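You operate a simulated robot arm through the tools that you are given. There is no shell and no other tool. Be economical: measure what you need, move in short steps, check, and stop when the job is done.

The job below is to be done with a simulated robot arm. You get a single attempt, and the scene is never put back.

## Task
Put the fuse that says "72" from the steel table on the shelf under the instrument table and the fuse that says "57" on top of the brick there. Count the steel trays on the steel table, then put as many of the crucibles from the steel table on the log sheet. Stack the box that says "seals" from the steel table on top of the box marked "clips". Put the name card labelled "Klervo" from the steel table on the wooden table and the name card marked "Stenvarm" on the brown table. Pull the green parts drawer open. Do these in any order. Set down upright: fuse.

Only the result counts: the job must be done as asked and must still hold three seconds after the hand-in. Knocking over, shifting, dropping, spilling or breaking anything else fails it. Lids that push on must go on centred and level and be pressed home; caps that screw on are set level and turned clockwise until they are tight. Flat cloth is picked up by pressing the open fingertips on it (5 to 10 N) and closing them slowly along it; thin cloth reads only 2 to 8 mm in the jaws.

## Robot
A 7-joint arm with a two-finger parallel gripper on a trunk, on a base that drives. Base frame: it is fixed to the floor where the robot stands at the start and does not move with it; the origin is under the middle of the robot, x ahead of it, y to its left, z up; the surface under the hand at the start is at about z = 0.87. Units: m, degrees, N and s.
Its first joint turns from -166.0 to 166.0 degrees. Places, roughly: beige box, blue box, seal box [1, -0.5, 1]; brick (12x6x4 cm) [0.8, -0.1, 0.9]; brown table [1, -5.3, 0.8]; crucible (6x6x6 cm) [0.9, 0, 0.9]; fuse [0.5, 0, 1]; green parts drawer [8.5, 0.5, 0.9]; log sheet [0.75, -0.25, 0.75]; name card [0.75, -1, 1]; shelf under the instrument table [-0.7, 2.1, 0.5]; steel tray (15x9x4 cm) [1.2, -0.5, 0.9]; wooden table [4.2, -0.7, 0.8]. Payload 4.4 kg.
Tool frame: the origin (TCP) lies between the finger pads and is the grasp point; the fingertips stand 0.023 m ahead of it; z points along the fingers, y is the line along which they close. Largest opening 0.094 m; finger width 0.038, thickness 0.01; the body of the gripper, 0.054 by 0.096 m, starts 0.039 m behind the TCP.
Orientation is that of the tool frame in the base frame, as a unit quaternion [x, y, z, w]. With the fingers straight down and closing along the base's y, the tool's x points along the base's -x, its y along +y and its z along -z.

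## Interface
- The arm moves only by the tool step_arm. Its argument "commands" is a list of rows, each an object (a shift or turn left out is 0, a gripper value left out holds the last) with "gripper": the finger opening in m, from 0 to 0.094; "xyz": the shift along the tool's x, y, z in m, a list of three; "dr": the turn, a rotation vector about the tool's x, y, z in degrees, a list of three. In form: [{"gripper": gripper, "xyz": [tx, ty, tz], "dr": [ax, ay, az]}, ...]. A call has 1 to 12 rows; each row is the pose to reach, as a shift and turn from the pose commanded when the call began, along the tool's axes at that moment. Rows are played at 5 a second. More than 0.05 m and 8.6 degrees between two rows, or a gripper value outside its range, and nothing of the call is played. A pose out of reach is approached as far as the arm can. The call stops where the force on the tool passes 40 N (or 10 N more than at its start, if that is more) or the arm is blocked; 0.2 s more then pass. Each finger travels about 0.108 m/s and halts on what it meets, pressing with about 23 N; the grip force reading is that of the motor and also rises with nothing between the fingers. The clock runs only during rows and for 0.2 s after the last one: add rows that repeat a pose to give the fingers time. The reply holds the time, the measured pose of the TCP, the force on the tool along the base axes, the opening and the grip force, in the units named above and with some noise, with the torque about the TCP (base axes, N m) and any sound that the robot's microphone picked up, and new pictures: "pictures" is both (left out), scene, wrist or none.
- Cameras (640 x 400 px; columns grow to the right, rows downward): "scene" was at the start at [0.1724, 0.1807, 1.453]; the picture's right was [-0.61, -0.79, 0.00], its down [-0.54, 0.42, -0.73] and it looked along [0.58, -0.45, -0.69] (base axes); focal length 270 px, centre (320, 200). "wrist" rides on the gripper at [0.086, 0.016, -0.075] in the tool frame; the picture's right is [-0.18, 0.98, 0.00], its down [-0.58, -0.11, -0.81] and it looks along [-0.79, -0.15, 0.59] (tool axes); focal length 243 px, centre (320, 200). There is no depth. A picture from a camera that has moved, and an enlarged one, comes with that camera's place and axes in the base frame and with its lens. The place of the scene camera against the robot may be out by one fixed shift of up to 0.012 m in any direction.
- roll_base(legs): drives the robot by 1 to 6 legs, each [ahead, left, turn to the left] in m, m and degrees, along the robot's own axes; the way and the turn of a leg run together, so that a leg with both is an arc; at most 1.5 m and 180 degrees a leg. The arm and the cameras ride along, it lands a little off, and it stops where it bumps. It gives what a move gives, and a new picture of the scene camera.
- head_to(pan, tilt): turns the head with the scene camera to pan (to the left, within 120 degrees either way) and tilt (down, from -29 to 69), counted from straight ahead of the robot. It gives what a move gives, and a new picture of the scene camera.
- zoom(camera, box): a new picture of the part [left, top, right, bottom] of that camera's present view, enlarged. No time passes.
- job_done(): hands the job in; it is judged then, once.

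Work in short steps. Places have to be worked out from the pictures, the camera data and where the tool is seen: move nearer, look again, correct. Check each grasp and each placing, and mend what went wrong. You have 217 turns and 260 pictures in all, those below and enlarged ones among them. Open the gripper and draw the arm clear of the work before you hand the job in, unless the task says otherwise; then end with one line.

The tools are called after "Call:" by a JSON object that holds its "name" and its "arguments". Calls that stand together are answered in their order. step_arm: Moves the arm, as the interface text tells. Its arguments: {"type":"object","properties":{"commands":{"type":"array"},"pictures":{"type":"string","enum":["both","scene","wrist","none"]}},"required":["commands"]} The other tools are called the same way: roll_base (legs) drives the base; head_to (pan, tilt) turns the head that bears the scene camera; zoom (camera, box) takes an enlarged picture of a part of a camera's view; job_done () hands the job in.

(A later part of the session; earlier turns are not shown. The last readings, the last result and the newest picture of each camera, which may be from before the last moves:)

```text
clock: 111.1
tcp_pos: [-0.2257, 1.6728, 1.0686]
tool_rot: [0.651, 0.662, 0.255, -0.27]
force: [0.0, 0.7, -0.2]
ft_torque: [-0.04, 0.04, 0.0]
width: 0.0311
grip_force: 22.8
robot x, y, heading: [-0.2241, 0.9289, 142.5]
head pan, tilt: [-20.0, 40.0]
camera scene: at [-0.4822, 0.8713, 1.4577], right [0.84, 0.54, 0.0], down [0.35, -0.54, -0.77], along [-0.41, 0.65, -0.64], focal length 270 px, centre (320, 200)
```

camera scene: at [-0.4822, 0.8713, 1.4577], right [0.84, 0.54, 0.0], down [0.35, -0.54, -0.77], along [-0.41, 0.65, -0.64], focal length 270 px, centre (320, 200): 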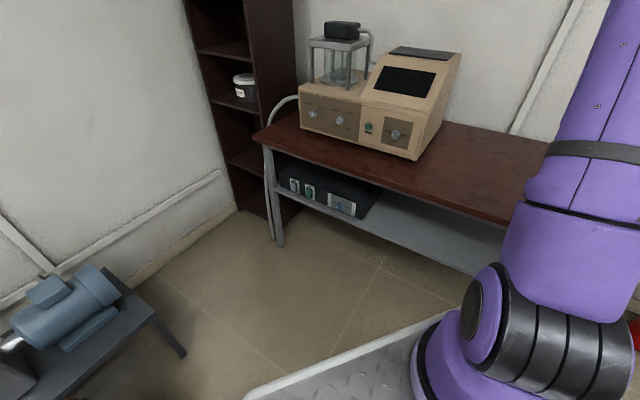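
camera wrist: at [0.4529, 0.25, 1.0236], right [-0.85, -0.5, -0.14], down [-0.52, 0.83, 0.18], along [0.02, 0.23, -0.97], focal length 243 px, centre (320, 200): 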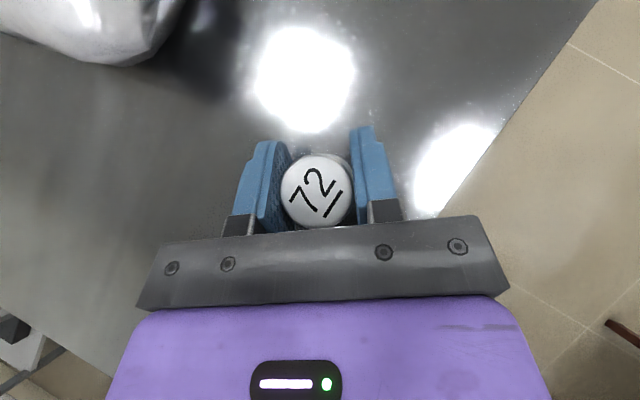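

Now lower the arm straight down in front of the shelf to z ≈ 0.59.

Call:
{"name": "step_arm", "arguments": {"commands": [{"xyz": [-0.029, 0, 0.027]}, {"xyz": [-0.058, 0.001, 0.054]}, {"xyz": [-0.088, 0.002, 0.081]}, {"xyz": [-0.117, 0.002, 0.108]}, {"xyz": [-0.146, 0.003, 0.135]}, {"xyz": [-0.175, 0.003, 0.162]}, {"xyz": [-0.205, 0.003, 0.19]}, {"xyz": [-0.234, 0.004, 0.217]}, {"xyz": [-0.263, 0.004, 0.244]}, {"xyz": [-0.292, 0.005, 0.271]}, {"xyz": [-0.322, 0.006, 0.298]}, {"xyz": [-0.351, 0.006, 0.325]}], "pictures": "both"}}

```text
clock: 113.7
tcp_pos: [-0.2245, 1.6408, 0.5914]
tool_rot: [0.65, 0.663, 0.256, -0.269]
force: [0.2, -1.1, -0.7]
ft_torque: [0.0, 0.0, 0.01]
width: 0.0313
grip_force: 22.7
robot x, y, heading: [-0.2197, 0.9316, 143.0]
head pan, tilt: [-20.0, 40.0]
camera scene: at [-0.4822, 0.8712, 1.4577], right [0.84, 0.54, 0.0], down [0.35, -0.54, -0.77], along [-0.41, 0.65, -0.64], focal length 270 px, centre (320, 200)
camera wrist: at [-0.2078, 1.6516, 0.7065], right [0.98, -0.11, -0.14], down [-0.08, -0.98, 0.18], along [-0.16, -0.17, -0.97], focal length 243 px, centre (320, 200)
```

scene: 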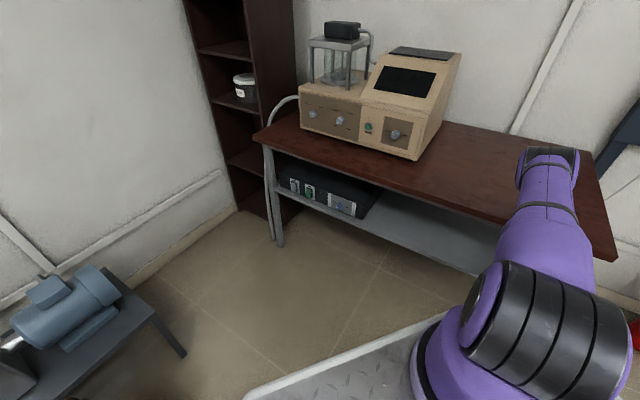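
wrist: 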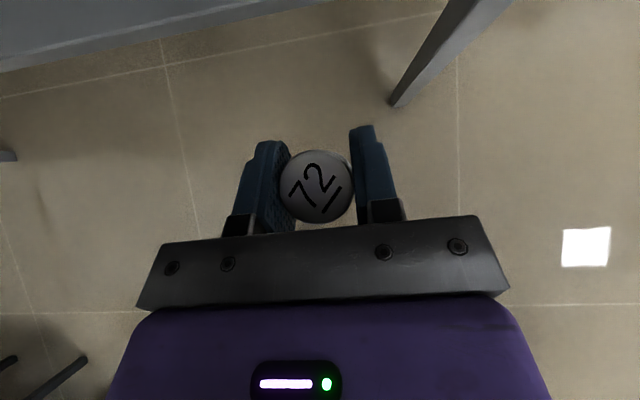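

The shelf's front edge is at y ≈ 1.77. Lower slightly and move in toward (-0.26, 1.85).

Call:
{"name": "step_arm", "arguments": {"commands": [{"xyz": [-0.0207, 0, 0.0217]}, {"xyz": [0.005, -0.005, 0.046]}, {"xyz": [0.03, -0.01, 0.07]}, {"xyz": [0.055, -0.015, 0.094]}, {"xyz": [0.08, -0.02, 0.118]}, {"xyz": [0.105, -0.025, 0.142]}, {"xyz": [0.1316, -0.03, 0.1673]}], "pictures": "both"}}

```text
clock: 115.3
tcp_pos: [-0.2586, 1.8407, 0.5602]
tool_rot: [0.653, 0.662, 0.254, -0.267]
force: [0.7, -0.5, -0.8]
ft_torque: [0.04, 0.01, 0.01]
width: 0.0312
grip_force: 23.2
robot x, y, heading: [-0.2229, 0.9274, 142.5]
head pan, tilt: [-20.0, 40.0]
camera scene: at [-0.4818, 0.8649, 1.4576], right [0.84, 0.54, 0.0], down [0.35, -0.54, -0.77], along [-0.41, 0.65, -0.64], focal length 270 px, centre (320, 200)
camera wrist: at [-0.2406, 1.8531, 0.6756], right [0.98, -0.12, -0.14], down [-0.09, -0.98, 0.19], along [-0.16, -0.18, -0.97], focal length 243 px, centre (320, 200)
```

scene: 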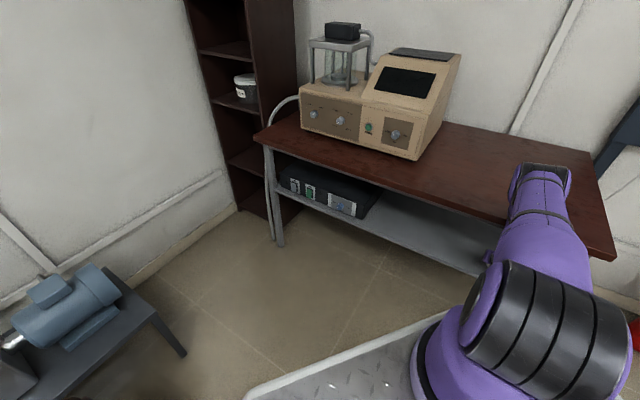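
wrist: 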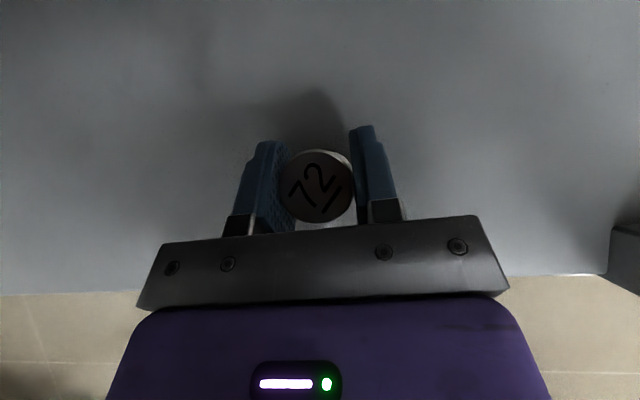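

Over the shelf, about 9 cm inside. Lower gently.

Call:
{"name": "step_arm", "arguments": {"commands": [{"xyz": [-0.0069, 0, 0.0072]}, {"xyz": [-0.0103, 0, 0.0109]}, {"xyz": [-0.0124, 0, 0.013]}, {"xyz": [-0.0124, 0, 0.013]}], "pictures": "none"}}

```text
clock: 116.1
tcp_pos: [-0.2604, 1.8487, 0.5492]
tool_rot: [0.649, 0.662, 0.258, -0.273]
force: [-11.4, -23.0, 66.5]
ft_torque: [-0.62, -0.77, -0.29]
width: 0.0312
grip_force: 23.0
robot x, y, heading: [-0.2233, 0.925, 142.7]
head pan, tilt: [-20.0, 40.0]
stopped in row 4: the force on the tool passed its limit at 77 N (the readings are from after the stop); the commanded pose is now the measured one
```

Contact came earlier (shelf z ≈ 0.51). I back up a few mm to relieve the force.

Call:
{"name": "step_arm", "arguments": {"commands": [{"xyz": [0.001, 0, -0.001]}, {"xyz": [0.002, 0, -0.002]}, {"xyz": [0.002, 0, -0.002]}], "pictures": "wrist"}}

```text
clock: 116.9
tcp_pos: [-0.2598, 1.8478, 0.5499]
tool_rot: [0.65, 0.662, 0.257, -0.272]
force: [-8.1, 26.8, 68.5]
ft_torque: [0.93, -0.87, 0.43]
width: 0.0314
grip_force: 23.3
robot x, y, heading: [-0.2175, 0.9321, 142.7]
head pan, tilt: [-20.0, 40.0]
camera wrist: at [-0.2422, 1.8591, 0.6649], right [0.98, -0.11, -0.14], down [-0.08, -0.98, 0.18], along [-0.16, -0.16, -0.97], focal length 243 px, centre (320, 200)
```

wrist: 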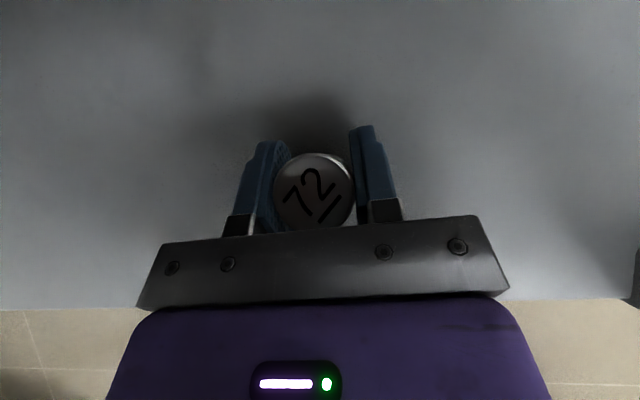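

Call:
{"name": "step_arm", "arguments": {"commands": [{"xyz": [0.0021, 0, -0.0022]}, {"xyz": [0.0035, 0, -0.0036]}, {"xyz": [0.0035, 0, -0.0036]}], "pictures": "wrist"}}

```text
clock: 117.2
tcp_pos: [-0.2584, 1.8473, 0.5488]
tool_rot: [0.649, 0.662, 0.257, -0.273]
force: [-6.1, -12.3, 35.8]
ft_torque: [-0.3, -0.49, -0.19]
width: 0.0312
grip_force: 23.0
robot x, y, heading: [-0.2201, 0.9276, 142.5]
head pan, tilt: [-20.0, 40.0]
stopped in row 1: the force on the tool passed its limit at 88 N (the readings are from after the stop); the commanded pose is now the measured one
camera wrist: at [-0.2421, 1.8586, 0.665], right [0.98, -0.11, -0.14], down [-0.08, -0.98, 0.18], along [-0.16, -0.16, -0.97], focal length 243 px, centre (320, 200)
```

wrist: 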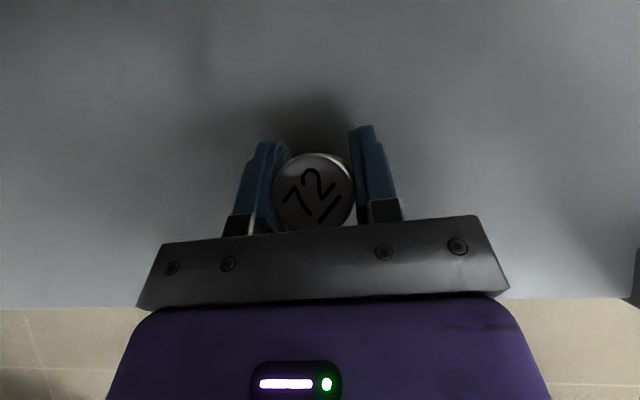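

The force did not fall on raising; I check the arm with the scene camera for any other contact.

Call:
{"name": "head_to", "arguments": {"pan": -40, "tilt": 45}}

```text
clock: 118.1
tcp_pos: [-0.2599, 1.848, 0.5491]
tool_rot: [0.65, 0.661, 0.258, -0.273]
force: [-5.8, -10.3, 48.5]
ft_torque: [-0.25, -0.66, -0.11]
width: 0.0313
grip_force: 22.6
robot x, y, heading: [-0.2219, 0.925, 142.6]
head pan, tilt: [-40.0, 45.0]
camera scene: at [-0.454, 0.8749, 1.4504], right [0.98, 0.22, 0.0], down [0.15, -0.69, -0.71], along [-0.15, 0.69, -0.71], focal length 270 px, centre (320, 200)
```

scene: 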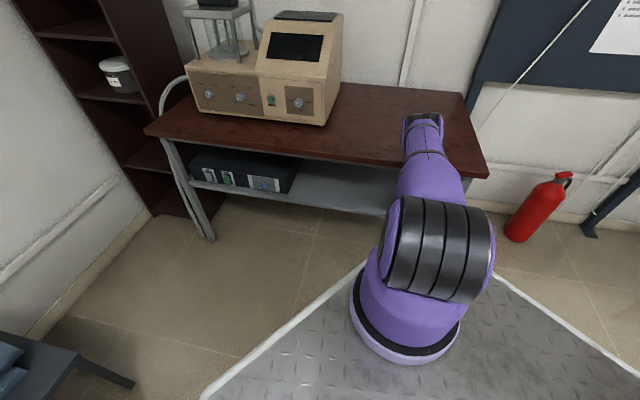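

Call:
{"name": "step_arm", "arguments": {"commands": [{"xyz": [0.0007, 0, -0.0007]}, {"xyz": [0.0007, 0, -0.0007]}, {"xyz": [0.0014, 0, -0.0014]}, {"xyz": [0.0014, 0, -0.0014]}, {"xyz": [0.0021, 0, -0.0021]}, {"xyz": [0.0028, 0, -0.0028]}], "pictures": "none"}}

```text
clock: 118.9
tcp_pos: [-0.2601, 1.8465, 0.5496]
tool_rot: [0.65, 0.661, 0.257, -0.273]
force: [-4.2, -6.0, 21.0]
ft_torque: [-0.13, -0.3, -0.12]
width: 0.0314
grip_force: 22.8
robot x, y, heading: [-0.2188, 0.9324, 142.6]
head pan, tilt: [-40.0, 45.0]
stopped in row 4: the force on the tool passed its limit at 62 N (the readings are from after the stop); the commanded pose is now the measured one
```

The load is falling (21 N). Another tiny raise.

Call:
{"name": "step_arm", "arguments": {"commands": [{"xyz": [0.0004, 0, -0.0004]}, {"xyz": [0.0007, 0, -0.0007]}, {"xyz": [0.001, 0, -0.001]}, {"xyz": [0.001, 0, -0.001]}], "pictures": "none"}}

```text
clock: 119.9
tcp_pos: [-0.2587, 1.8475, 0.5499]
tool_rot: [0.65, 0.661, 0.257, -0.272]
force: [-5.8, 12.2, 33.7]
ft_torque: [0.44, -0.41, 0.25]
width: 0.0312
grip_force: 23.7
robot x, y, heading: [-0.22, 0.9267, 142.9]
head pan, tilt: [-40.0, 45.0]
```

Call:
{"name": "step_arm", "arguments": {"commands": [{"xyz": [0.0007, 0, -0.0007]}, {"xyz": [0.0014, 0, -0.0014]}, {"xyz": [0.0021, 0, -0.0021]}, {"xyz": [0.0028, 0, -0.0028]}, {"xyz": [0.0035, 0, -0.0035]}, {"xyz": [0.0042, 0, -0.0042]}, {"xyz": [0.0042, 0, -0.0042]}], "pictures": "wrist"}}

```text
clock: 121.5
tcp_pos: [-0.2583, 1.844, 0.5514]
tool_rot: [0.652, 0.662, 0.254, -0.269]
force: [-0.7, -0.9, -0.7]
ft_torque: [-0.02, -0.02, -0.02]
width: 0.0312
grip_force: 22.9
robot x, y, heading: [-0.2214, 0.9269, 142.9]
head pan, tilt: [-40.0, 45.0]
camera wrist: at [-0.2406, 1.8553, 0.6662], right [0.98, -0.11, -0.14], down [-0.08, -0.98, 0.19], along [-0.16, -0.17, -0.97], focal length 243 px, centre (320, 200)
```

wrist: 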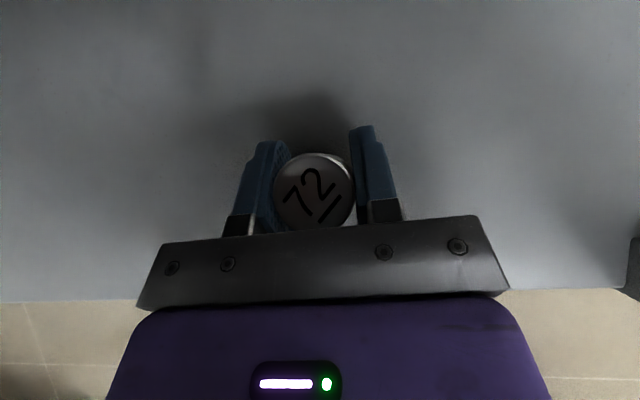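

Free now, about 1–2 mm above the shelf. Lower 1.3 mm and release slowly.

Call:
{"name": "step_arm", "arguments": {"commands": [{"xyz": [-0.0005, 0, 0.0005]}, {"xyz": [-0.0009, 0, 0.0009]}, {"gripper": 0.0312, "xyz": [-0.0009, 0, 0.0009]}, {"gripper": 0.034, "xyz": [-0.0009, 0, 0.0009]}, {"gripper": 0.038, "xyz": [-0.0009, 0, 0.0009]}, {"gripper": 0.05, "xyz": [-0.0009, 0, 0.0009]}, {"gripper": 0.07, "xyz": [-0.0009, 0, 0.0009]}, {"gripper": 0.09, "xyz": [-0.0009, 0, 0.0009]}, {"xyz": [-0.0009, 0, 0.0009]}], "pictures": "wrist"}}

```text
clock: 123.5
tcp_pos: [-0.2591, 1.8432, 0.5514]
tool_rot: [0.651, 0.662, 0.254, -0.271]
force: [0.4, -0.8, 0.1]
ft_torque: [0.01, -0.01, 0.0]
width: 0.09
grip_force: 0.1
robot x, y, heading: [-0.2242, 0.9291, 142.3]
head pan, tilt: [-40.0, 45.0]
camera wrist: at [-0.2406, 1.8558, 0.6669], right [0.98, -0.11, -0.14], down [-0.08, -0.98, 0.19], along [-0.16, -0.17, -0.97], focal length 243 px, centre (320, 200)
```

wrist: 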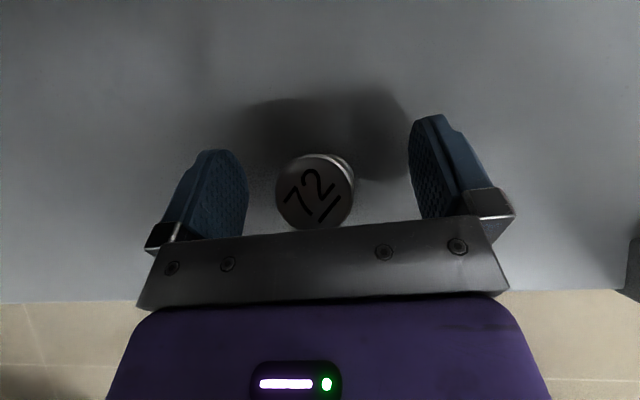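

The fuse stands free. Back straight out (-y) at constant height.

Call:
{"name": "step_arm", "arguments": {"commands": [{"xyz": [-0.015, 0, -0.0143]}, {"xyz": [-0.036, -0.001, -0.0343]}, {"xyz": [-0.065, -0.002, -0.062]}, {"xyz": [-0.094, -0.003, -0.0895]}, {"xyz": [-0.123, -0.004, -0.117]}, {"xyz": [-0.152, -0.005, -0.1447]}, {"xyz": [-0.174, -0.005, -0.165]}], "pictures": "wrist"}}

```text
clock: 125.3
tcp_pos: [-0.2846, 1.6449, 0.5805]
tool_rot: [0.627, 0.68, 0.248, -0.288]
force: [-0.5, -0.9, 0.4]
ft_torque: [0.0, 0.0, -0.05]
width: 0.0899
grip_force: 0.1
out of reach, approached as far as the arm can: row 3, 4, 5, 6, 7
robot x, y, heading: [-0.2224, 0.9254, 142.6]
head pan, tilt: [-40.0, 45.0]
stopped in row 7: the arm was blocked; the commanded pose is now the measured one
camera wrist: at [-0.2663, 1.6549, 0.6958], right [0.99, -0.04, -0.15], down [-0.02, -0.99, 0.17], along [-0.16, -0.16, -0.97], focal length 243 px, centre (320, 200)
```

wrist: 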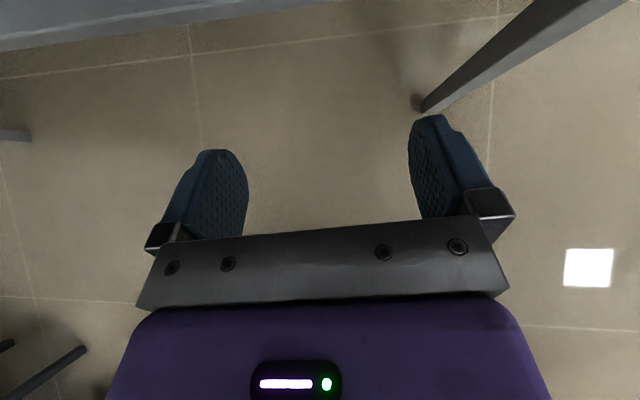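

Clear of the shelf. Raise the arm.

Call:
{"name": "step_arm", "arguments": {"commands": [{"xyz": [0.027, 0, -0.029]}, {"xyz": [0.055, 0, -0.058]}, {"xyz": [0.082, 0, -0.087]}, {"xyz": [0.11, 0, -0.116]}, {"xyz": [0.138, 0, -0.145]}, {"xyz": [0.165, 0, -0.174]}, {"xyz": [0.193, 0, -0.203]}, {"xyz": [0.22, 0, -0.232]}, {"xyz": [0.248, 0, -0.26]}, {"xyz": [0.276, 0, -0.29]}, {"xyz": [0.303, 0, -0.319]}, {"xyz": [0.33, 0, -0.348]}], "pictures": "none"}}

Call:
{"name": "head_to", "arguments": {"pan": -45, "tilt": 40}}

```text
clock: 127.9
tcp_pos: [-0.2706, 1.6348, 1.062]
tool_rot: [0.629, 0.679, 0.249, -0.286]
force: [0.5, 0.8, -1.2]
ft_torque: [0.01, -0.01, -0.04]
width: 0.09
grip_force: 0.1
robot x, y, heading: [-0.2219, 0.9259, 142.6]
head pan, tilt: [-40.0, 45.0]
```

```text
clock: 128.6
tcp_pos: [-0.2703, 1.6337, 1.0613]
tool_rot: [0.627, 0.68, 0.25, -0.288]
force: [-0.5, -0.3, -1.3]
ft_torque: [-0.02, 0.03, 0.0]
width: 0.0901
grip_force: 0.0
robot x, y, heading: [-0.2209, 0.9294, 142.4]
head pan, tilt: [-45.0, 40.0]
camera scene: at [-0.4475, 0.8839, 1.4577], right [0.99, 0.13, 0.0], down [0.08, -0.64, -0.77], along [-0.1, 0.76, -0.64], focal length 270 px, centre (320, 200)
```

scene: 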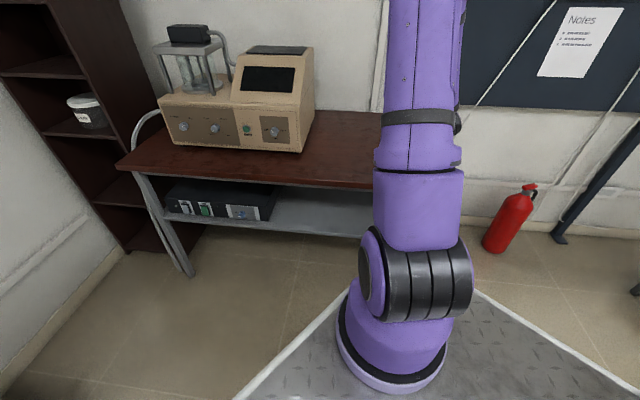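

Drive back: away from the shelf, turn to heading 0; then look at the shelf from there.

Call:
{"name": "roll_base", "arguments": {"legs": [[-0.14, -0.196, 0], [0, 0, -71.2], [0, 0, -71.2]]}}

Call:
{"name": "head_to", "arguments": {"pan": 110, "tilt": 35}}

Call:
{"name": "zoom", "arguments": {"camera": "scene", "box": [100, 100, 420, 300]}}

```text
clock: 136.5
tcp_pos: [0.486, 0.4741, 1.063]
tool_rot: [0.847, -0.372, 0.352, 0.143]
force: [-0.9, 1.0, -0.1]
ft_torque: [-0.01, -0.01, -0.01]
width: 0.0899
grip_force: 0.0
robot x, y, heading: [0.0132, 0.9978, 0.7]
head pan, tilt: [-45.0, 40.0]
camera scene: at [0.1791, 1.172, 1.4577], right [-0.7, -0.71, 0.0], down [-0.46, 0.45, -0.77], along [0.55, -0.54, -0.64], focal length 270 px, centre (320, 200)
```

scene: 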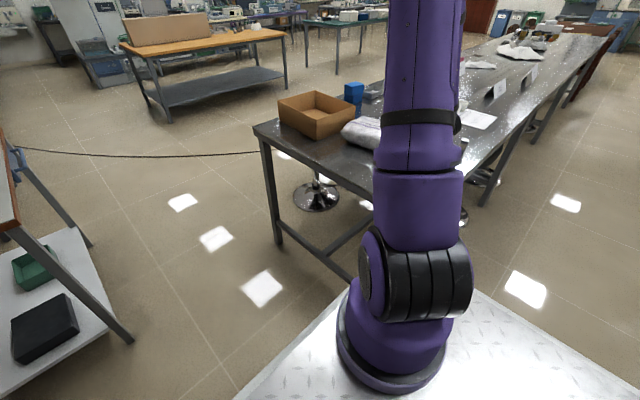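

```text
clock: 138.9
tcp_pos: [0.4868, 0.4732, 1.0622]
tool_rot: [0.846, -0.373, 0.353, 0.143]
force: [0.7, -0.6, 0.4]
ft_torque: [0.0, 0.01, -0.01]
width: 0.0898
grip_force: 0.1
robot x, y, heading: [0.0134, 1.0, 0.6]
head pan, tilt: [110.0, 35.0]
camera scene: at [0.0877, 1.3141, 1.4653], right [0.94, 0.35, 0.0], down [0.2, -0.54, -0.82], along [-0.29, 0.77, -0.57], focal length 270 px, centre (320, 200)
```

scene: 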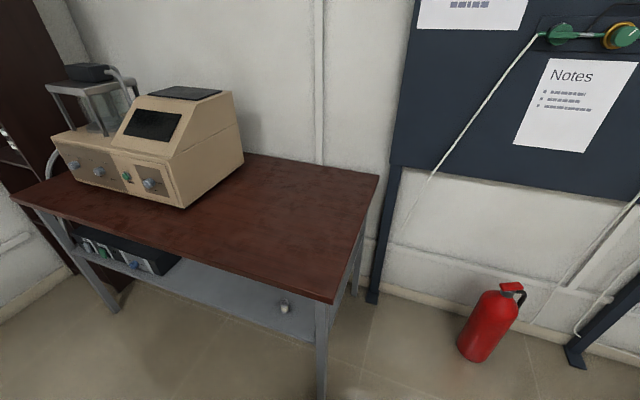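

```text
2.00 times, centred on (260, 200) of scene
camera zoom: at [0.0877, 1.3141, 1.4653], right [0.94, 0.35, 0.0], down [0.2, -0.54, -0.82], along [-0.29, 0.77, -0.57], focal length 539 px, centre (440, 200)
```

zoom: 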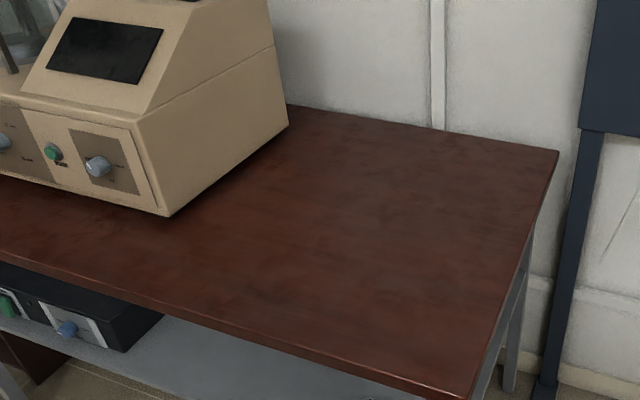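

Call:
{"name": "zoom", "arguments": {"camera": "scene", "box": [240, 270, 330, 340]}}

Call:
{"name": "roll_base", "arguments": {"legs": [[0, -0.9, 0], [0, -0.9, 0]]}}

Call:
{"name": "head_to", "arguments": {"pan": -40, "tilt": 42}}

```text
5.71 times, centred on (285, 305) of scene
camera zoom: at [0.0877, 1.3141, 1.4653], right [0.94, 0.35, 0.0], down [0.2, -0.54, -0.82], along [-0.29, 0.77, -0.57], focal length 1540 px, centre (520, -400)
```

zoom: 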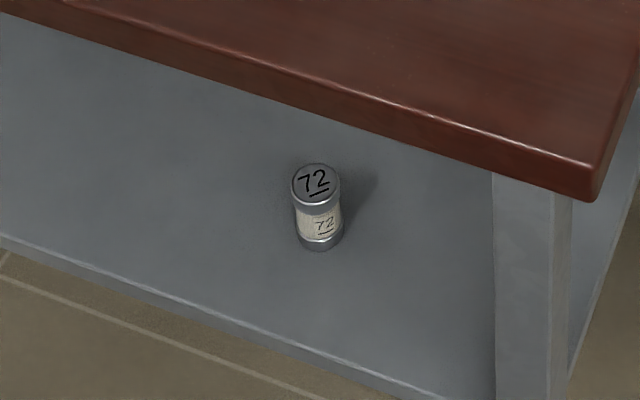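

```text
clock: 147.8
tcp_pos: [0.4759, -1.2986, 1.0624]
tool_rot: [0.843, -0.38, 0.351, 0.146]
force: [0.6, -0.3, -0.4]
ft_torque: [-0.03, 0.04, -0.01]
width: 0.09
grip_force: 0.0
robot x, y, heading: [0.0158, -0.7647, -0.4]
head pan, tilt: [110.0, 35.0]
camera scene: at [0.0919, -0.4518, 1.4653], right [0.94, 0.33, 0.0], down [0.19, -0.54, -0.82], along [-0.27, 0.77, -0.57], focal length 270 px, centre (320, 200)
```

scene: 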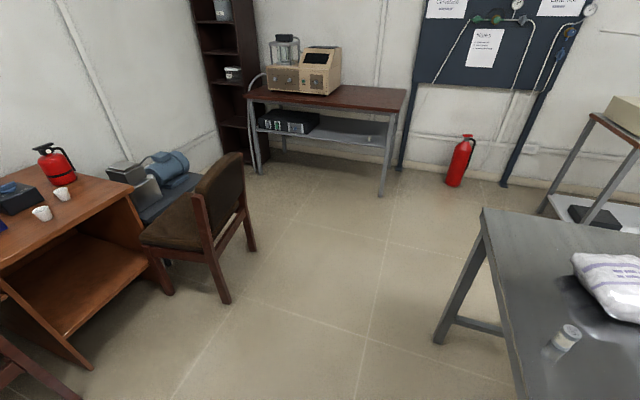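

```text
clock: 150.2
tcp_pos: [0.4765, -1.2995, 1.0609]
tool_rot: [0.843, -0.38, 0.352, 0.146]
force: [0.6, -0.1, 0.8]
ft_torque: [-0.02, -0.03, 0.02]
width: 0.0899
grip_force: 0.1
robot x, y, heading: [0.0096, -0.7663, -0.5]
head pan, tilt: [-40.0, 42.0]
camera scene: at [0.1848, -0.5891, 1.4548], right [-0.65, -0.76, 0.0], down [-0.51, 0.43, -0.74], along [0.56, -0.48, -0.67], focal length 270 px, centre (320, 200)
```

scene: 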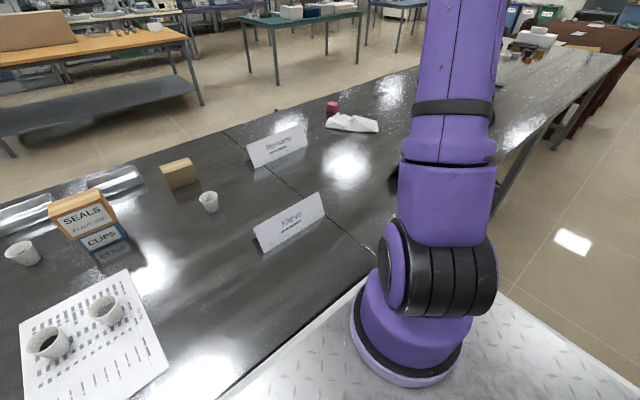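

Fuse 72 stands upright on the shelf. Now at the cards: Klervo is near (0.65, -0.87). I bring the tool back to straight down.

Call:
{"name": "step_arm", "arguments": {"commands": [{"gripper": 0.094, "xyz": [0.007, 0, -0.007], "dr": [0, -7.8, 0]}, {"xyz": [0.014, 0, -0.014], "dr": [0, -15.6, 0]}, {"xyz": [0.021, 0, -0.022], "dr": [0, -23.4, 0]}, {"xyz": [0.028, 0, -0.029], "dr": [0, -31.2, 0]}, {"xyz": [0.034, 0, -0.036], "dr": [0, -39, 0]}, {"xyz": [0.041, 0, -0.043], "dr": [0, -45.5, 0]}, {"xyz": [0.041, 0, -0.043], "dr": [0, -45.5, 0]}], "pictures": "none"}}

```text
clock: 151.8
tcp_pos: [0.4732, -1.2989, 1.1218]
tool_rot: [0.913, -0.407, -0.003, -0.012]
force: [0.1, -0.9, 0.2]
ft_torque: [-0.01, 0.0, 0.05]
width: 0.0939
grip_force: 0.0
robot x, y, heading: [0.0095, -0.764, -0.5]
head pan, tilt: [-40.0, 42.0]
```

Call:
{"name": "step_arm", "arguments": {"commands": [{"xyz": [-0.007, -0.041, 0], "dr": [-0.2, 0.1, 6]}, {"xyz": [-0.014, -0.082, 0], "dr": [-0.3, 0.2, 12]}, {"xyz": [-0.022, -0.123, 0], "dr": [-0.5, 0.4, 18]}, {"xyz": [-0.029, -0.164, 0], "dr": [-0.7, 0.5, 24]}, {"xyz": [-0.036, -0.205, 0], "dr": [-0.9, 0.6, 30]}, {"xyz": [-0.043, -0.246, 0], "dr": [-1.1, 0.8, 36]}, {"xyz": [-0.051, -0.287, 0], "dr": [-1.2, 0.9, 42]}], "pictures": "both"}}

```text
clock: 153.6
tcp_pos: [0.6548, -1.0693, 1.1576]
tool_rot: [0.707, -0.705, 0.014, -0.052]
force: [0.5, -1.1, -0.4]
ft_torque: [0.02, -0.02, 0.04]
width: 0.0943
grip_force: 0.0
robot x, y, heading: [0.0131, -0.767, -0.3]
head pan, tilt: [-40.0, 42.0]
stopped in row 7: the arm was blocked; the commanded pose is now the measured one
camera scene: at [0.1845, -0.589, 1.4548], right [-0.65, -0.76, 0.0], down [-0.51, 0.43, -0.74], along [0.56, -0.48, -0.67], focal length 270 px, centre (320, 200)
camera wrist: at [0.6331, -1.1592, 1.228], right [-0.98, 0.18, -0.08], down [0.03, 0.54, 0.84], along [0.2, 0.82, -0.53], focal length 243 px, centre (320, 200)
```

scene: 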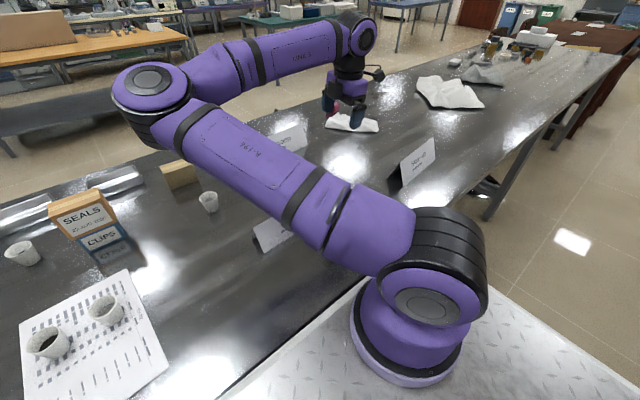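
wrist: 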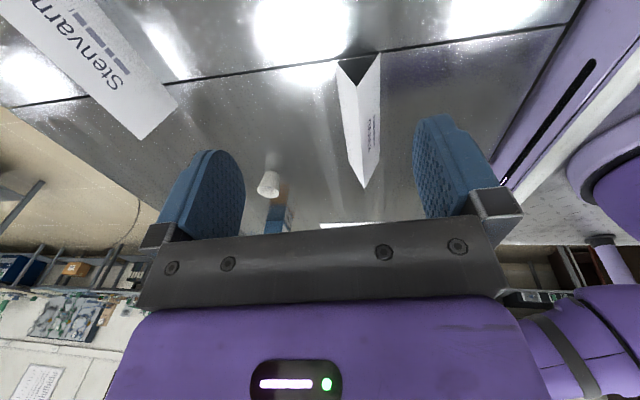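

The arm folded oddly near a joint limit; I reverse that motion at once.

Call:
{"name": "step_arm", "arguments": {"commands": [{"xyz": [0.033, 0.026, 0], "dr": [0, 0, -6]}, {"xyz": [0.066, 0.051, 0], "dr": [0, 0, -12]}, {"xyz": [0.099, 0.077, 0], "dr": [0, 0, -18]}, {"xyz": [0.131, 0.103, 0.0], "dr": [0, 0, -24]}, {"xyz": [0.164, 0.129, 0.0], "dr": [0, 0, -30]}, {"xyz": [0.197, 0.154, 0.0], "dr": [0, 0, -36]}, {"xyz": [0.23, 0.18, 0.0], "dr": [0, 0, -44]}, {"xyz": [0.23, 0.18, 0.0], "dr": [0, 0, -52]}, {"xyz": [0.23, 0.18, 0.0], "dr": [0, 0, -60]}], "pictures": "both"}}

```text
clock: 155.6
tcp_pos: [0.4767, -1.2986, 1.1297]
tool_rot: [0.965, -0.257, 0.037, -0.038]
force: [-0.4, -0.3, -0.7]
ft_torque: [-0.01, 0.03, -0.02]
width: 0.094
grip_force: 0.1
robot x, y, heading: [0.0123, -0.7648, -0.4]
head pan, tilt: [-40.0, 42.0]
camera scene: at [0.1849, -0.589, 1.4548], right [-0.65, -0.76, 0.0], down [-0.51, 0.43, -0.74], along [0.56, -0.48, -0.67], focal length 270 px, centre (320, 200)
camera wrist: at [0.5382, -1.3588, 1.208], right [-0.64, -0.76, -0.1], down [-0.52, 0.34, 0.78], along [-0.56, 0.55, -0.62], focal length 243 px, centre (320, 200)
```

scene: 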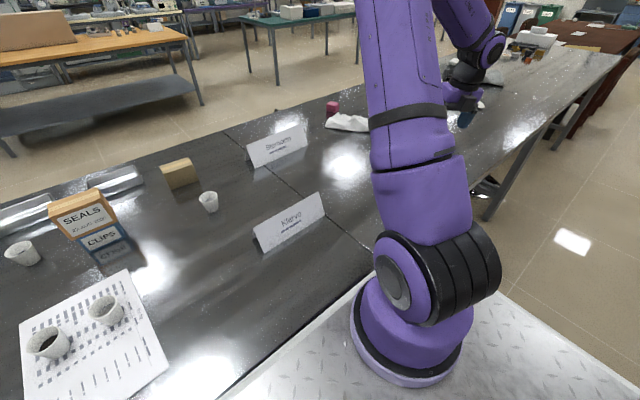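
wrist: 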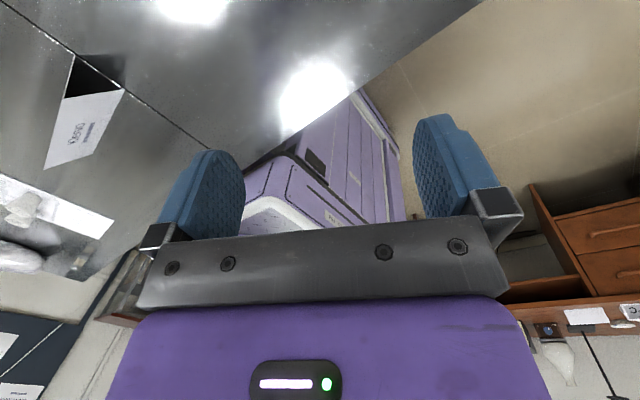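

Card undisturbed. I first level the tool while moving, then yaw the other way.

Call:
{"name": "step_arm", "arguments": {"commands": [{"xyz": [-0.009, -0.037, 0], "dr": [-2.6, -1.5, 0]}, {"xyz": [-0.018, -0.074, 0], "dr": [-5.25, -2.96, 0]}, {"xyz": [-0.027, -0.11, 0], "dr": [-5.25, -2.96, 0]}, {"xyz": [-0.036, -0.147, 0], "dr": [-5.25, -2.96, 0]}, {"xyz": [-0.036, -0.147, 0], "dr": [-5.25, -2.96, 0]}], "pictures": "none"}}

```text
clock: 156.8
tcp_pos: [0.5192, -1.1515, 1.1402]
tool_rot: [0.966, -0.257, 0.0, 0.0]
force: [0.2, 0.8, -0.3]
ft_torque: [0.04, 0.04, 0.0]
width: 0.0941
grip_force: 0.0
robot x, y, heading: [0.0115, -0.7648, -0.7]
head pan, tilt: [-40.0, 42.0]
```

Call:
{"name": "step_arm", "arguments": {"commands": [{"xyz": [-0.01, -0.041, 0], "dr": [0, 0, -8]}, {"xyz": [-0.02, -0.082, 0], "dr": [0, 0, -16]}, {"xyz": [-0.03, -0.124, 0], "dr": [0, 0, -24]}, {"xyz": [-0.04, -0.165, 0], "dr": [0, 0, -32]}, {"xyz": [-0.05, -0.206, 0], "dr": [0, 0, -40]}, {"xyz": [-0.06, -0.247, 0], "dr": [0, 0, -48]}, {"xyz": [-0.07, -0.288, 0], "dr": [0, 0, -56]}, {"xyz": [-0.08, -0.329, 0.0], "dr": [0, 0, -64]}, {"xyz": [-0.09, -0.371, 0.0], "dr": [0, 0, -72]}, {"xyz": [-0.1, -0.412, 0.0], "dr": [0, 0, -80]}, {"xyz": [-0.11, -0.453, 0], "dr": [0, 0, -88]}], "pictures": "none"}}

Call:
{"name": "step_arm", "arguments": {"commands": [{"xyz": [0, 0, 0], "dr": [0, 0, -8]}, {"xyz": [0, 0, 0], "dr": [0, 0, -16]}, {"xyz": [0, 0, 0], "dr": [0, 0, -24]}, {"xyz": [0, 0, 0.01], "dr": [0, 0, -32]}], "pictures": "both"}}

```text
clock: 159.2
tcp_pos: [0.6496, -0.7051, 1.1426]
tool_rot: [0.874, 0.487, 0.001, 0.0]
force: [-0.2, -0.4, 0.3]
ft_torque: [0.04, 0.01, -0.01]
width: 0.0938
grip_force: 0.2
robot x, y, heading: [0.011, -0.7666, -0.5]
head pan, tilt: [-40.0, 42.0]
```

```text
clock: 160.2
tcp_pos: [0.6504, -0.704, 1.1322]
tool_rot: [0.706, 0.709, -0.001, 0.0]
force: [-0.5, 0.1, -0.6]
ft_torque: [-0.03, -0.03, 0.04]
width: 0.094
grip_force: 0.1
robot x, y, heading: [0.01, -0.7643, -0.8]
head pan, tilt: [-40.0, 42.0]
camera scene: at [0.1846, -0.5888, 1.4548], right [-0.65, -0.76, 0.0], down [-0.51, 0.43, -0.74], along [0.57, -0.48, -0.67], focal length 270 px, centre (320, 200)
camera wrist: at [0.6651, -0.619, 1.2073], right [0.98, -0.18, 0.0], down [-0.11, -0.58, 0.81], along [-0.14, -0.79, -0.59], focal length 243 px, centre (320, 200)
```

scene: 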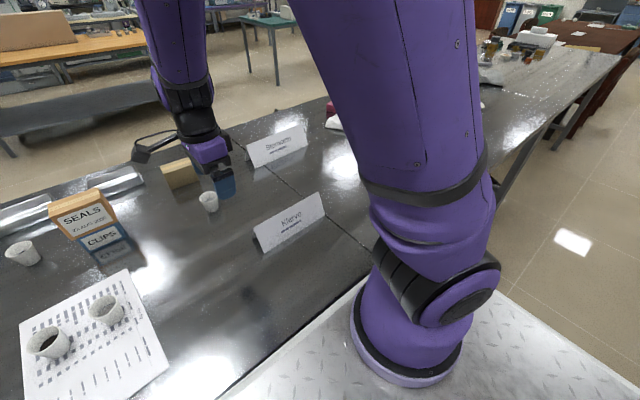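
wrist: 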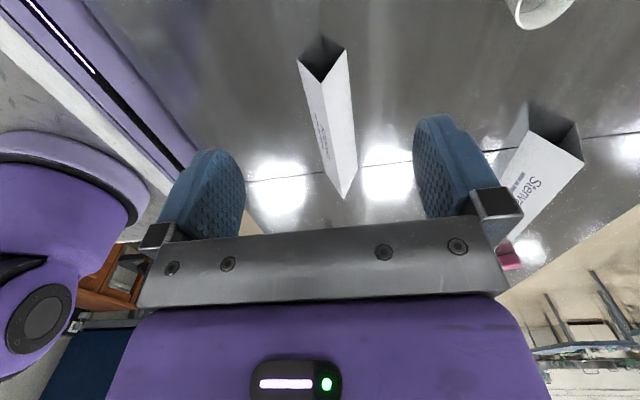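

Call:
{"name": "zoom", "arguments": {"camera": "wrist", "box": [260, 20, 400, 210]}}

Call:
{"name": "zoom", "arguments": {"camera": "scene", "box": [230, 110, 350, 270]}}

```text
2.11 times, centred on (330, 115) of wrist
camera zoom: at [0.6651, -0.619, 1.2073], right [0.98, -0.18, 0.0], down [-0.11, -0.58, 0.81], along [-0.14, -0.79, -0.59], focal length 511 px, centre (299, 379)
```

zoom: 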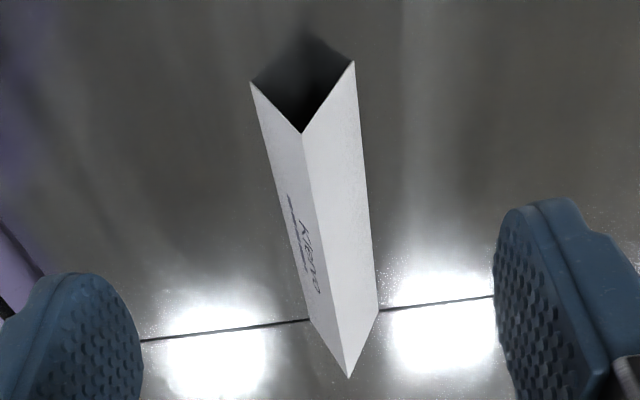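

```text
2.50 times, centred on (290, 190) of scene
camera zoom: at [0.1846, -0.5888, 1.4548], right [-0.65, -0.76, 0.0], down [-0.51, 0.43, -0.74], along [0.57, -0.48, -0.67], focal length 674 px, centre (395, 225)
```

zoom: 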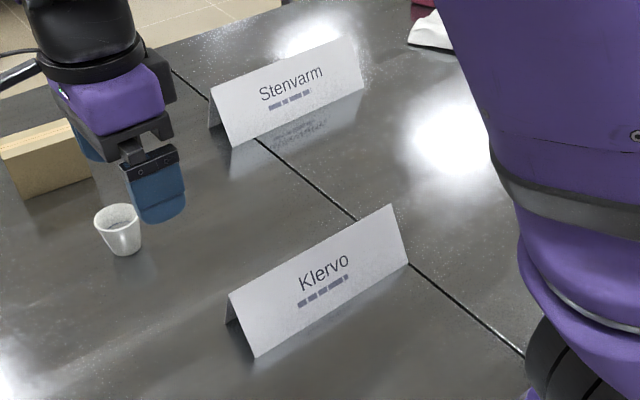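

Klervo is a hollow tent card: ridge at x ≈ 0.644, z ≈ 0.941, y from -0.758 to -0.984. I straddle it at mid-length and close on it low.

Call:
{"name": "step_arm", "arguments": {"commands": [{"gripper": 0.094, "xyz": [-0.045, -0.002, 0.02]}, {"xyz": [-0.09, -0.004, 0.04]}, {"xyz": [-0.13, -0.0065, 0.06]}, {"xyz": [-0.167, -0.0065, 0.08]}, {"xyz": [-0.167, -0.0065, 0.12]}, {"xyz": [-0.167, -0.0065, 0.16]}, {"xyz": [-0.167, -0.0065, 0.2]}, {"xyz": [-0.167, -0.0065, 0.224]}, {"xyz": [-0.167, -0.0065, 0.224]}], "pictures": "both"}}

```text
clock: 162.2
tcp_pos: [0.6413, -0.8728, 0.9079]
tool_rot: [0.706, 0.708, 0.0, 0.0]
force: [0.4, 0.2, 0.1]
ft_torque: [0.02, -0.04, -0.01]
width: 0.094
grip_force: 0.0
robot x, y, heading: [0.0113, -0.7649, -0.3]
head pan, tilt: [-40.0, 42.0]
camera scene: at [0.1846, -0.589, 1.4548], right [-0.65, -0.76, 0.0], down [-0.51, 0.43, -0.74], along [0.56, -0.48, -0.67], focal length 270 px, centre (320, 200)
camera wrist: at [0.6582, -0.787, 0.9836], right [0.98, -0.18, 0.0], down [-0.11, -0.58, 0.81], along [-0.15, -0.79, -0.59], focal length 243 px, centre (320, 200)
```

scene: 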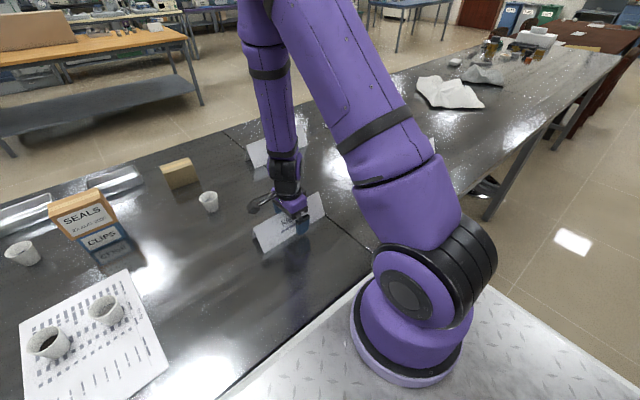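
wrist: 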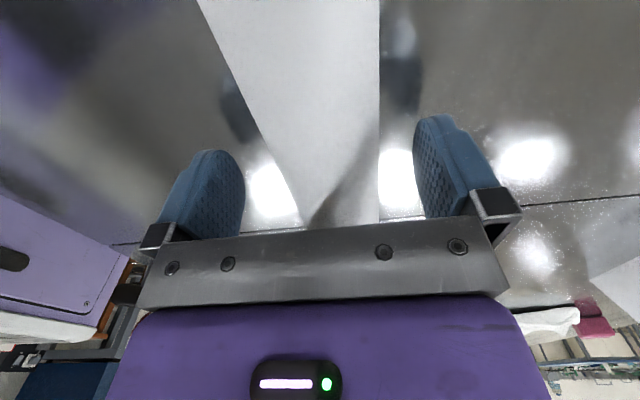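

Straddling it; close slowly.

Call:
{"name": "step_arm", "arguments": {"commands": [{"gripper": 0.075}, {"gripper": 0.06}, {"gripper": 0.05}, {"gripper": 0.04}, {"gripper": 0.03}, {"gripper": 0.02}, {"gripper": 0.01}, {"gripper": 0.01}], "pictures": "both"}}

```text
clock: 164.0
tcp_pos: [0.6424, -0.8738, 0.9069]
tool_rot: [0.706, 0.708, 0.0, 0.0]
force: [-0.1, -0.3, 1.5]
ft_torque: [0.01, -0.03, 0.03]
width: 0.0501
grip_force: 23.2
robot x, y, heading: [0.0085, -0.7639, -0.4]
head pan, tilt: [-40.0, 42.0]
camera scene: at [0.1847, -0.589, 1.4548], right [-0.65, -0.76, 0.0], down [-0.51, 0.43, -0.74], along [0.56, -0.48, -0.67], focal length 270 px, centre (320, 200)
camera wrist: at [0.6583, -0.787, 0.9838], right [0.98, -0.18, 0.0], down [-0.11, -0.58, 0.81], along [-0.15, -0.79, -0.59], focal length 243 px, centre (320, 200)
```

scene: 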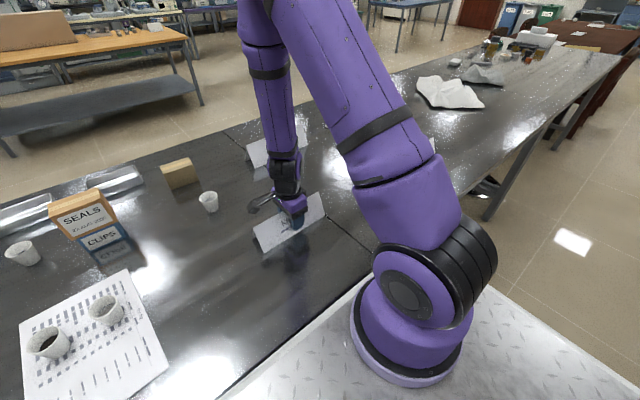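
wrist: 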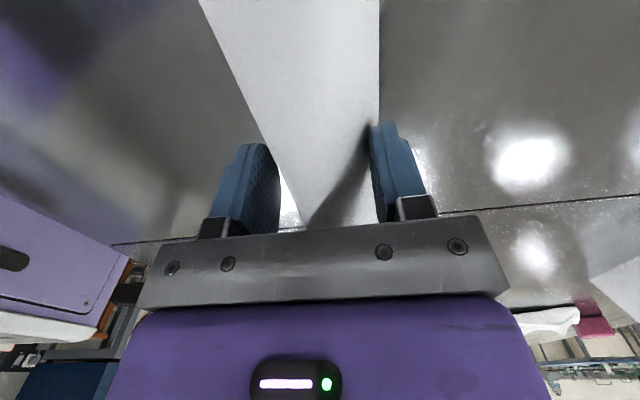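

Rigid at 0.050 m. Lift a little to test the hold.

Call:
{"name": "step_arm", "arguments": {"commands": [{"xyz": [0, 0, -0.005]}, {"xyz": [0, 0, -0.01]}, {"xyz": [0, 0, -0.02]}, {"xyz": [0, 0, -0.03]}, {"xyz": [0, 0, -0.05]}, {"xyz": [0, 0, -0.05]}], "pictures": "both"}}

```text
clock: 165.4
tcp_pos: [0.6439, -0.8722, 0.9541]
tool_rot: [0.706, 0.708, 0.0, 0.0]
force: [0.1, -0.4, 0.8]
ft_torque: [0.0, -0.03, 0.05]
width: 0.0498
grip_force: 23.0
robot x, y, heading: [0.0133, -0.7652, -0.5]
head pan, tilt: [-40.0, 42.0]
camera scene: at [0.1848, -0.589, 1.4548], right [-0.65, -0.76, 0.0], down [-0.51, 0.43, -0.74], along [0.56, -0.48, -0.67], focal length 270 px, centre (320, 200)
camera wrist: at [0.6593, -0.786, 1.0323], right [0.98, -0.18, 0.0], down [-0.11, -0.58, 0.81], along [-0.15, -0.79, -0.59], focal length 243 px, centre (320, 200)
```

scene: 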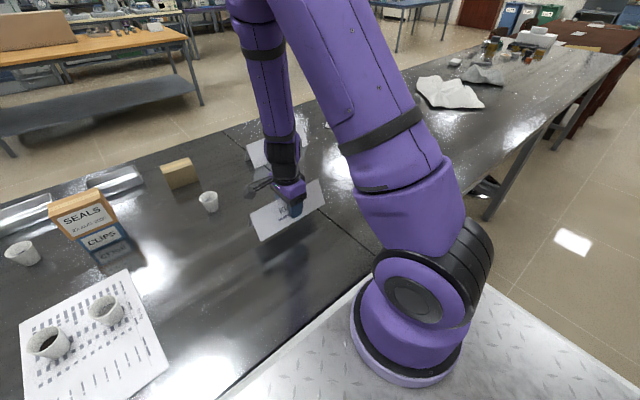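
wrist: 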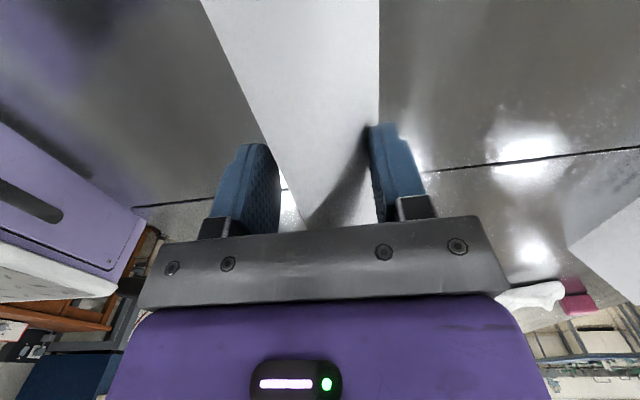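

It holds. I raise it high and drive around the left end of the steel table toward the wooden table.

Call:
{"name": "step_arm", "arguments": {"commands": [{"xyz": [0, 0, -0.04]}, {"xyz": [0, 0, -0.08]}, {"xyz": [0, 0, -0.12]}, {"xyz": [0, 0, -0.16]}, {"xyz": [0, 0, -0.2]}, {"xyz": [0, 0, -0.2]}], "pictures": "none"}}

Call:
{"name": "roll_base", "arguments": {"legs": [[0, 0.9, 0], [0, 0.86, 0]]}}

Call:
{"name": "head_to", "arguments": {"pan": 0, "tilt": 30}}

```text
clock: 166.8
tcp_pos: [0.6437, -0.875, 1.1584]
tool_rot: [0.706, 0.709, 0.0, 0.0]
force: [-0.2, 0.7, 0.1]
ft_torque: [0.01, 0.02, -0.01]
width: 0.0492
grip_force: 23.3
robot x, y, heading: [0.0127, -0.7661, -0.2]
head pan, tilt: [-40.0, 42.0]
```

```text
clock: 175.7
tcp_pos: [0.6531, 0.8908, 1.159]
tool_rot: [0.701, 0.713, 0.0, 0.001]
force: [0.7, -0.3, -0.1]
ft_torque: [0.0, 0.01, 0.02]
width: 0.047
grip_force: 22.8
robot x, y, heading: [0.0205, 0.9934, 0.3]
head pan, tilt: [-40.0, 42.0]
camera scene: at [0.1907, 1.1713, 1.4548], right [-0.64, -0.77, 0.0], down [-0.51, 0.43, -0.74], along [0.57, -0.48, -0.67], focal length 270 px, centre (320, 200)
```

scene: 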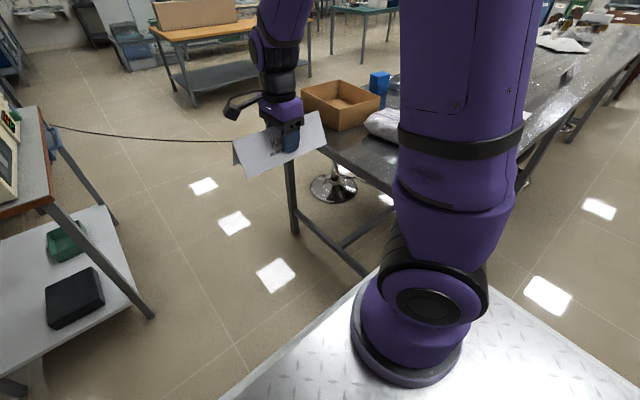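

```text
clock: 176.7
tcp_pos: [0.6519, 0.8898, 1.1583]
tool_rot: [0.702, 0.712, 0.001, 0.001]
force: [0.1, -0.9, -1.3]
ft_torque: [0.0, -0.01, 0.02]
width: 0.0468
grip_force: 23.1
robot x, y, heading: [0.02, 0.9955, 0.2]
head pan, tilt: [0.0, 30.0]
camera scene: at [0.2169, 1.225, 1.4731], right [0.0, -1.0, 0.0], down [-0.5, 0.0, -0.87], along [0.87, 0.0, -0.5], focal length 270 px, centre (320, 200)
```

scene: 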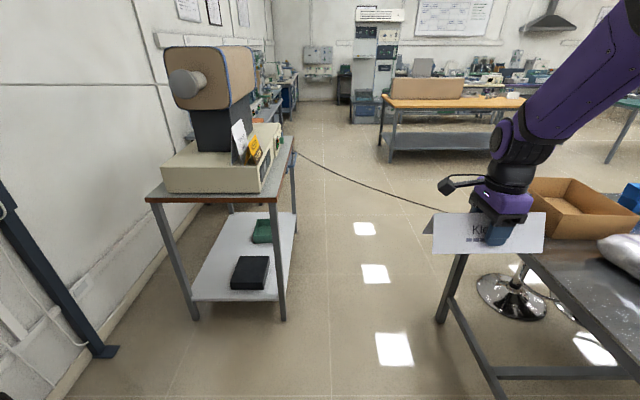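

The card creeps down very slowly (width 0.047), so I drive on without delay: forward through the gap, then right in front of the wooden table.

Call:
{"name": "roll_base", "arguments": {"legs": [[1.5, 0, 0], [1.4, -0.4, 0], [0.1, -0.9, 0]]}}

```text
clock: 195.3
tcp_pos: [3.7127, -0.2998, 1.1589]
tool_rot: [0.691, 0.723, 0.0, 0.001]
force: [0.0, 0.3, 0.3]
ft_torque: [0.05, 0.01, 0.03]
width: 0.0426
grip_force: 22.9
robot x, y, heading: [3.0788, -0.2162, 1.8]
head pan, tilt: [0.0, 30.0]
camera scene: at [3.2669, 0.0214, 1.4731], right [0.03, -1.0, 0.0], down [-0.5, -0.02, -0.87], along [0.87, 0.03, -0.5], focal length 270 px, centre (320, 200)
```

scene: 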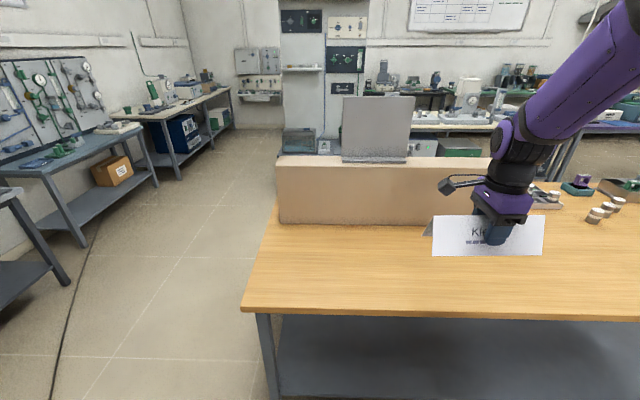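

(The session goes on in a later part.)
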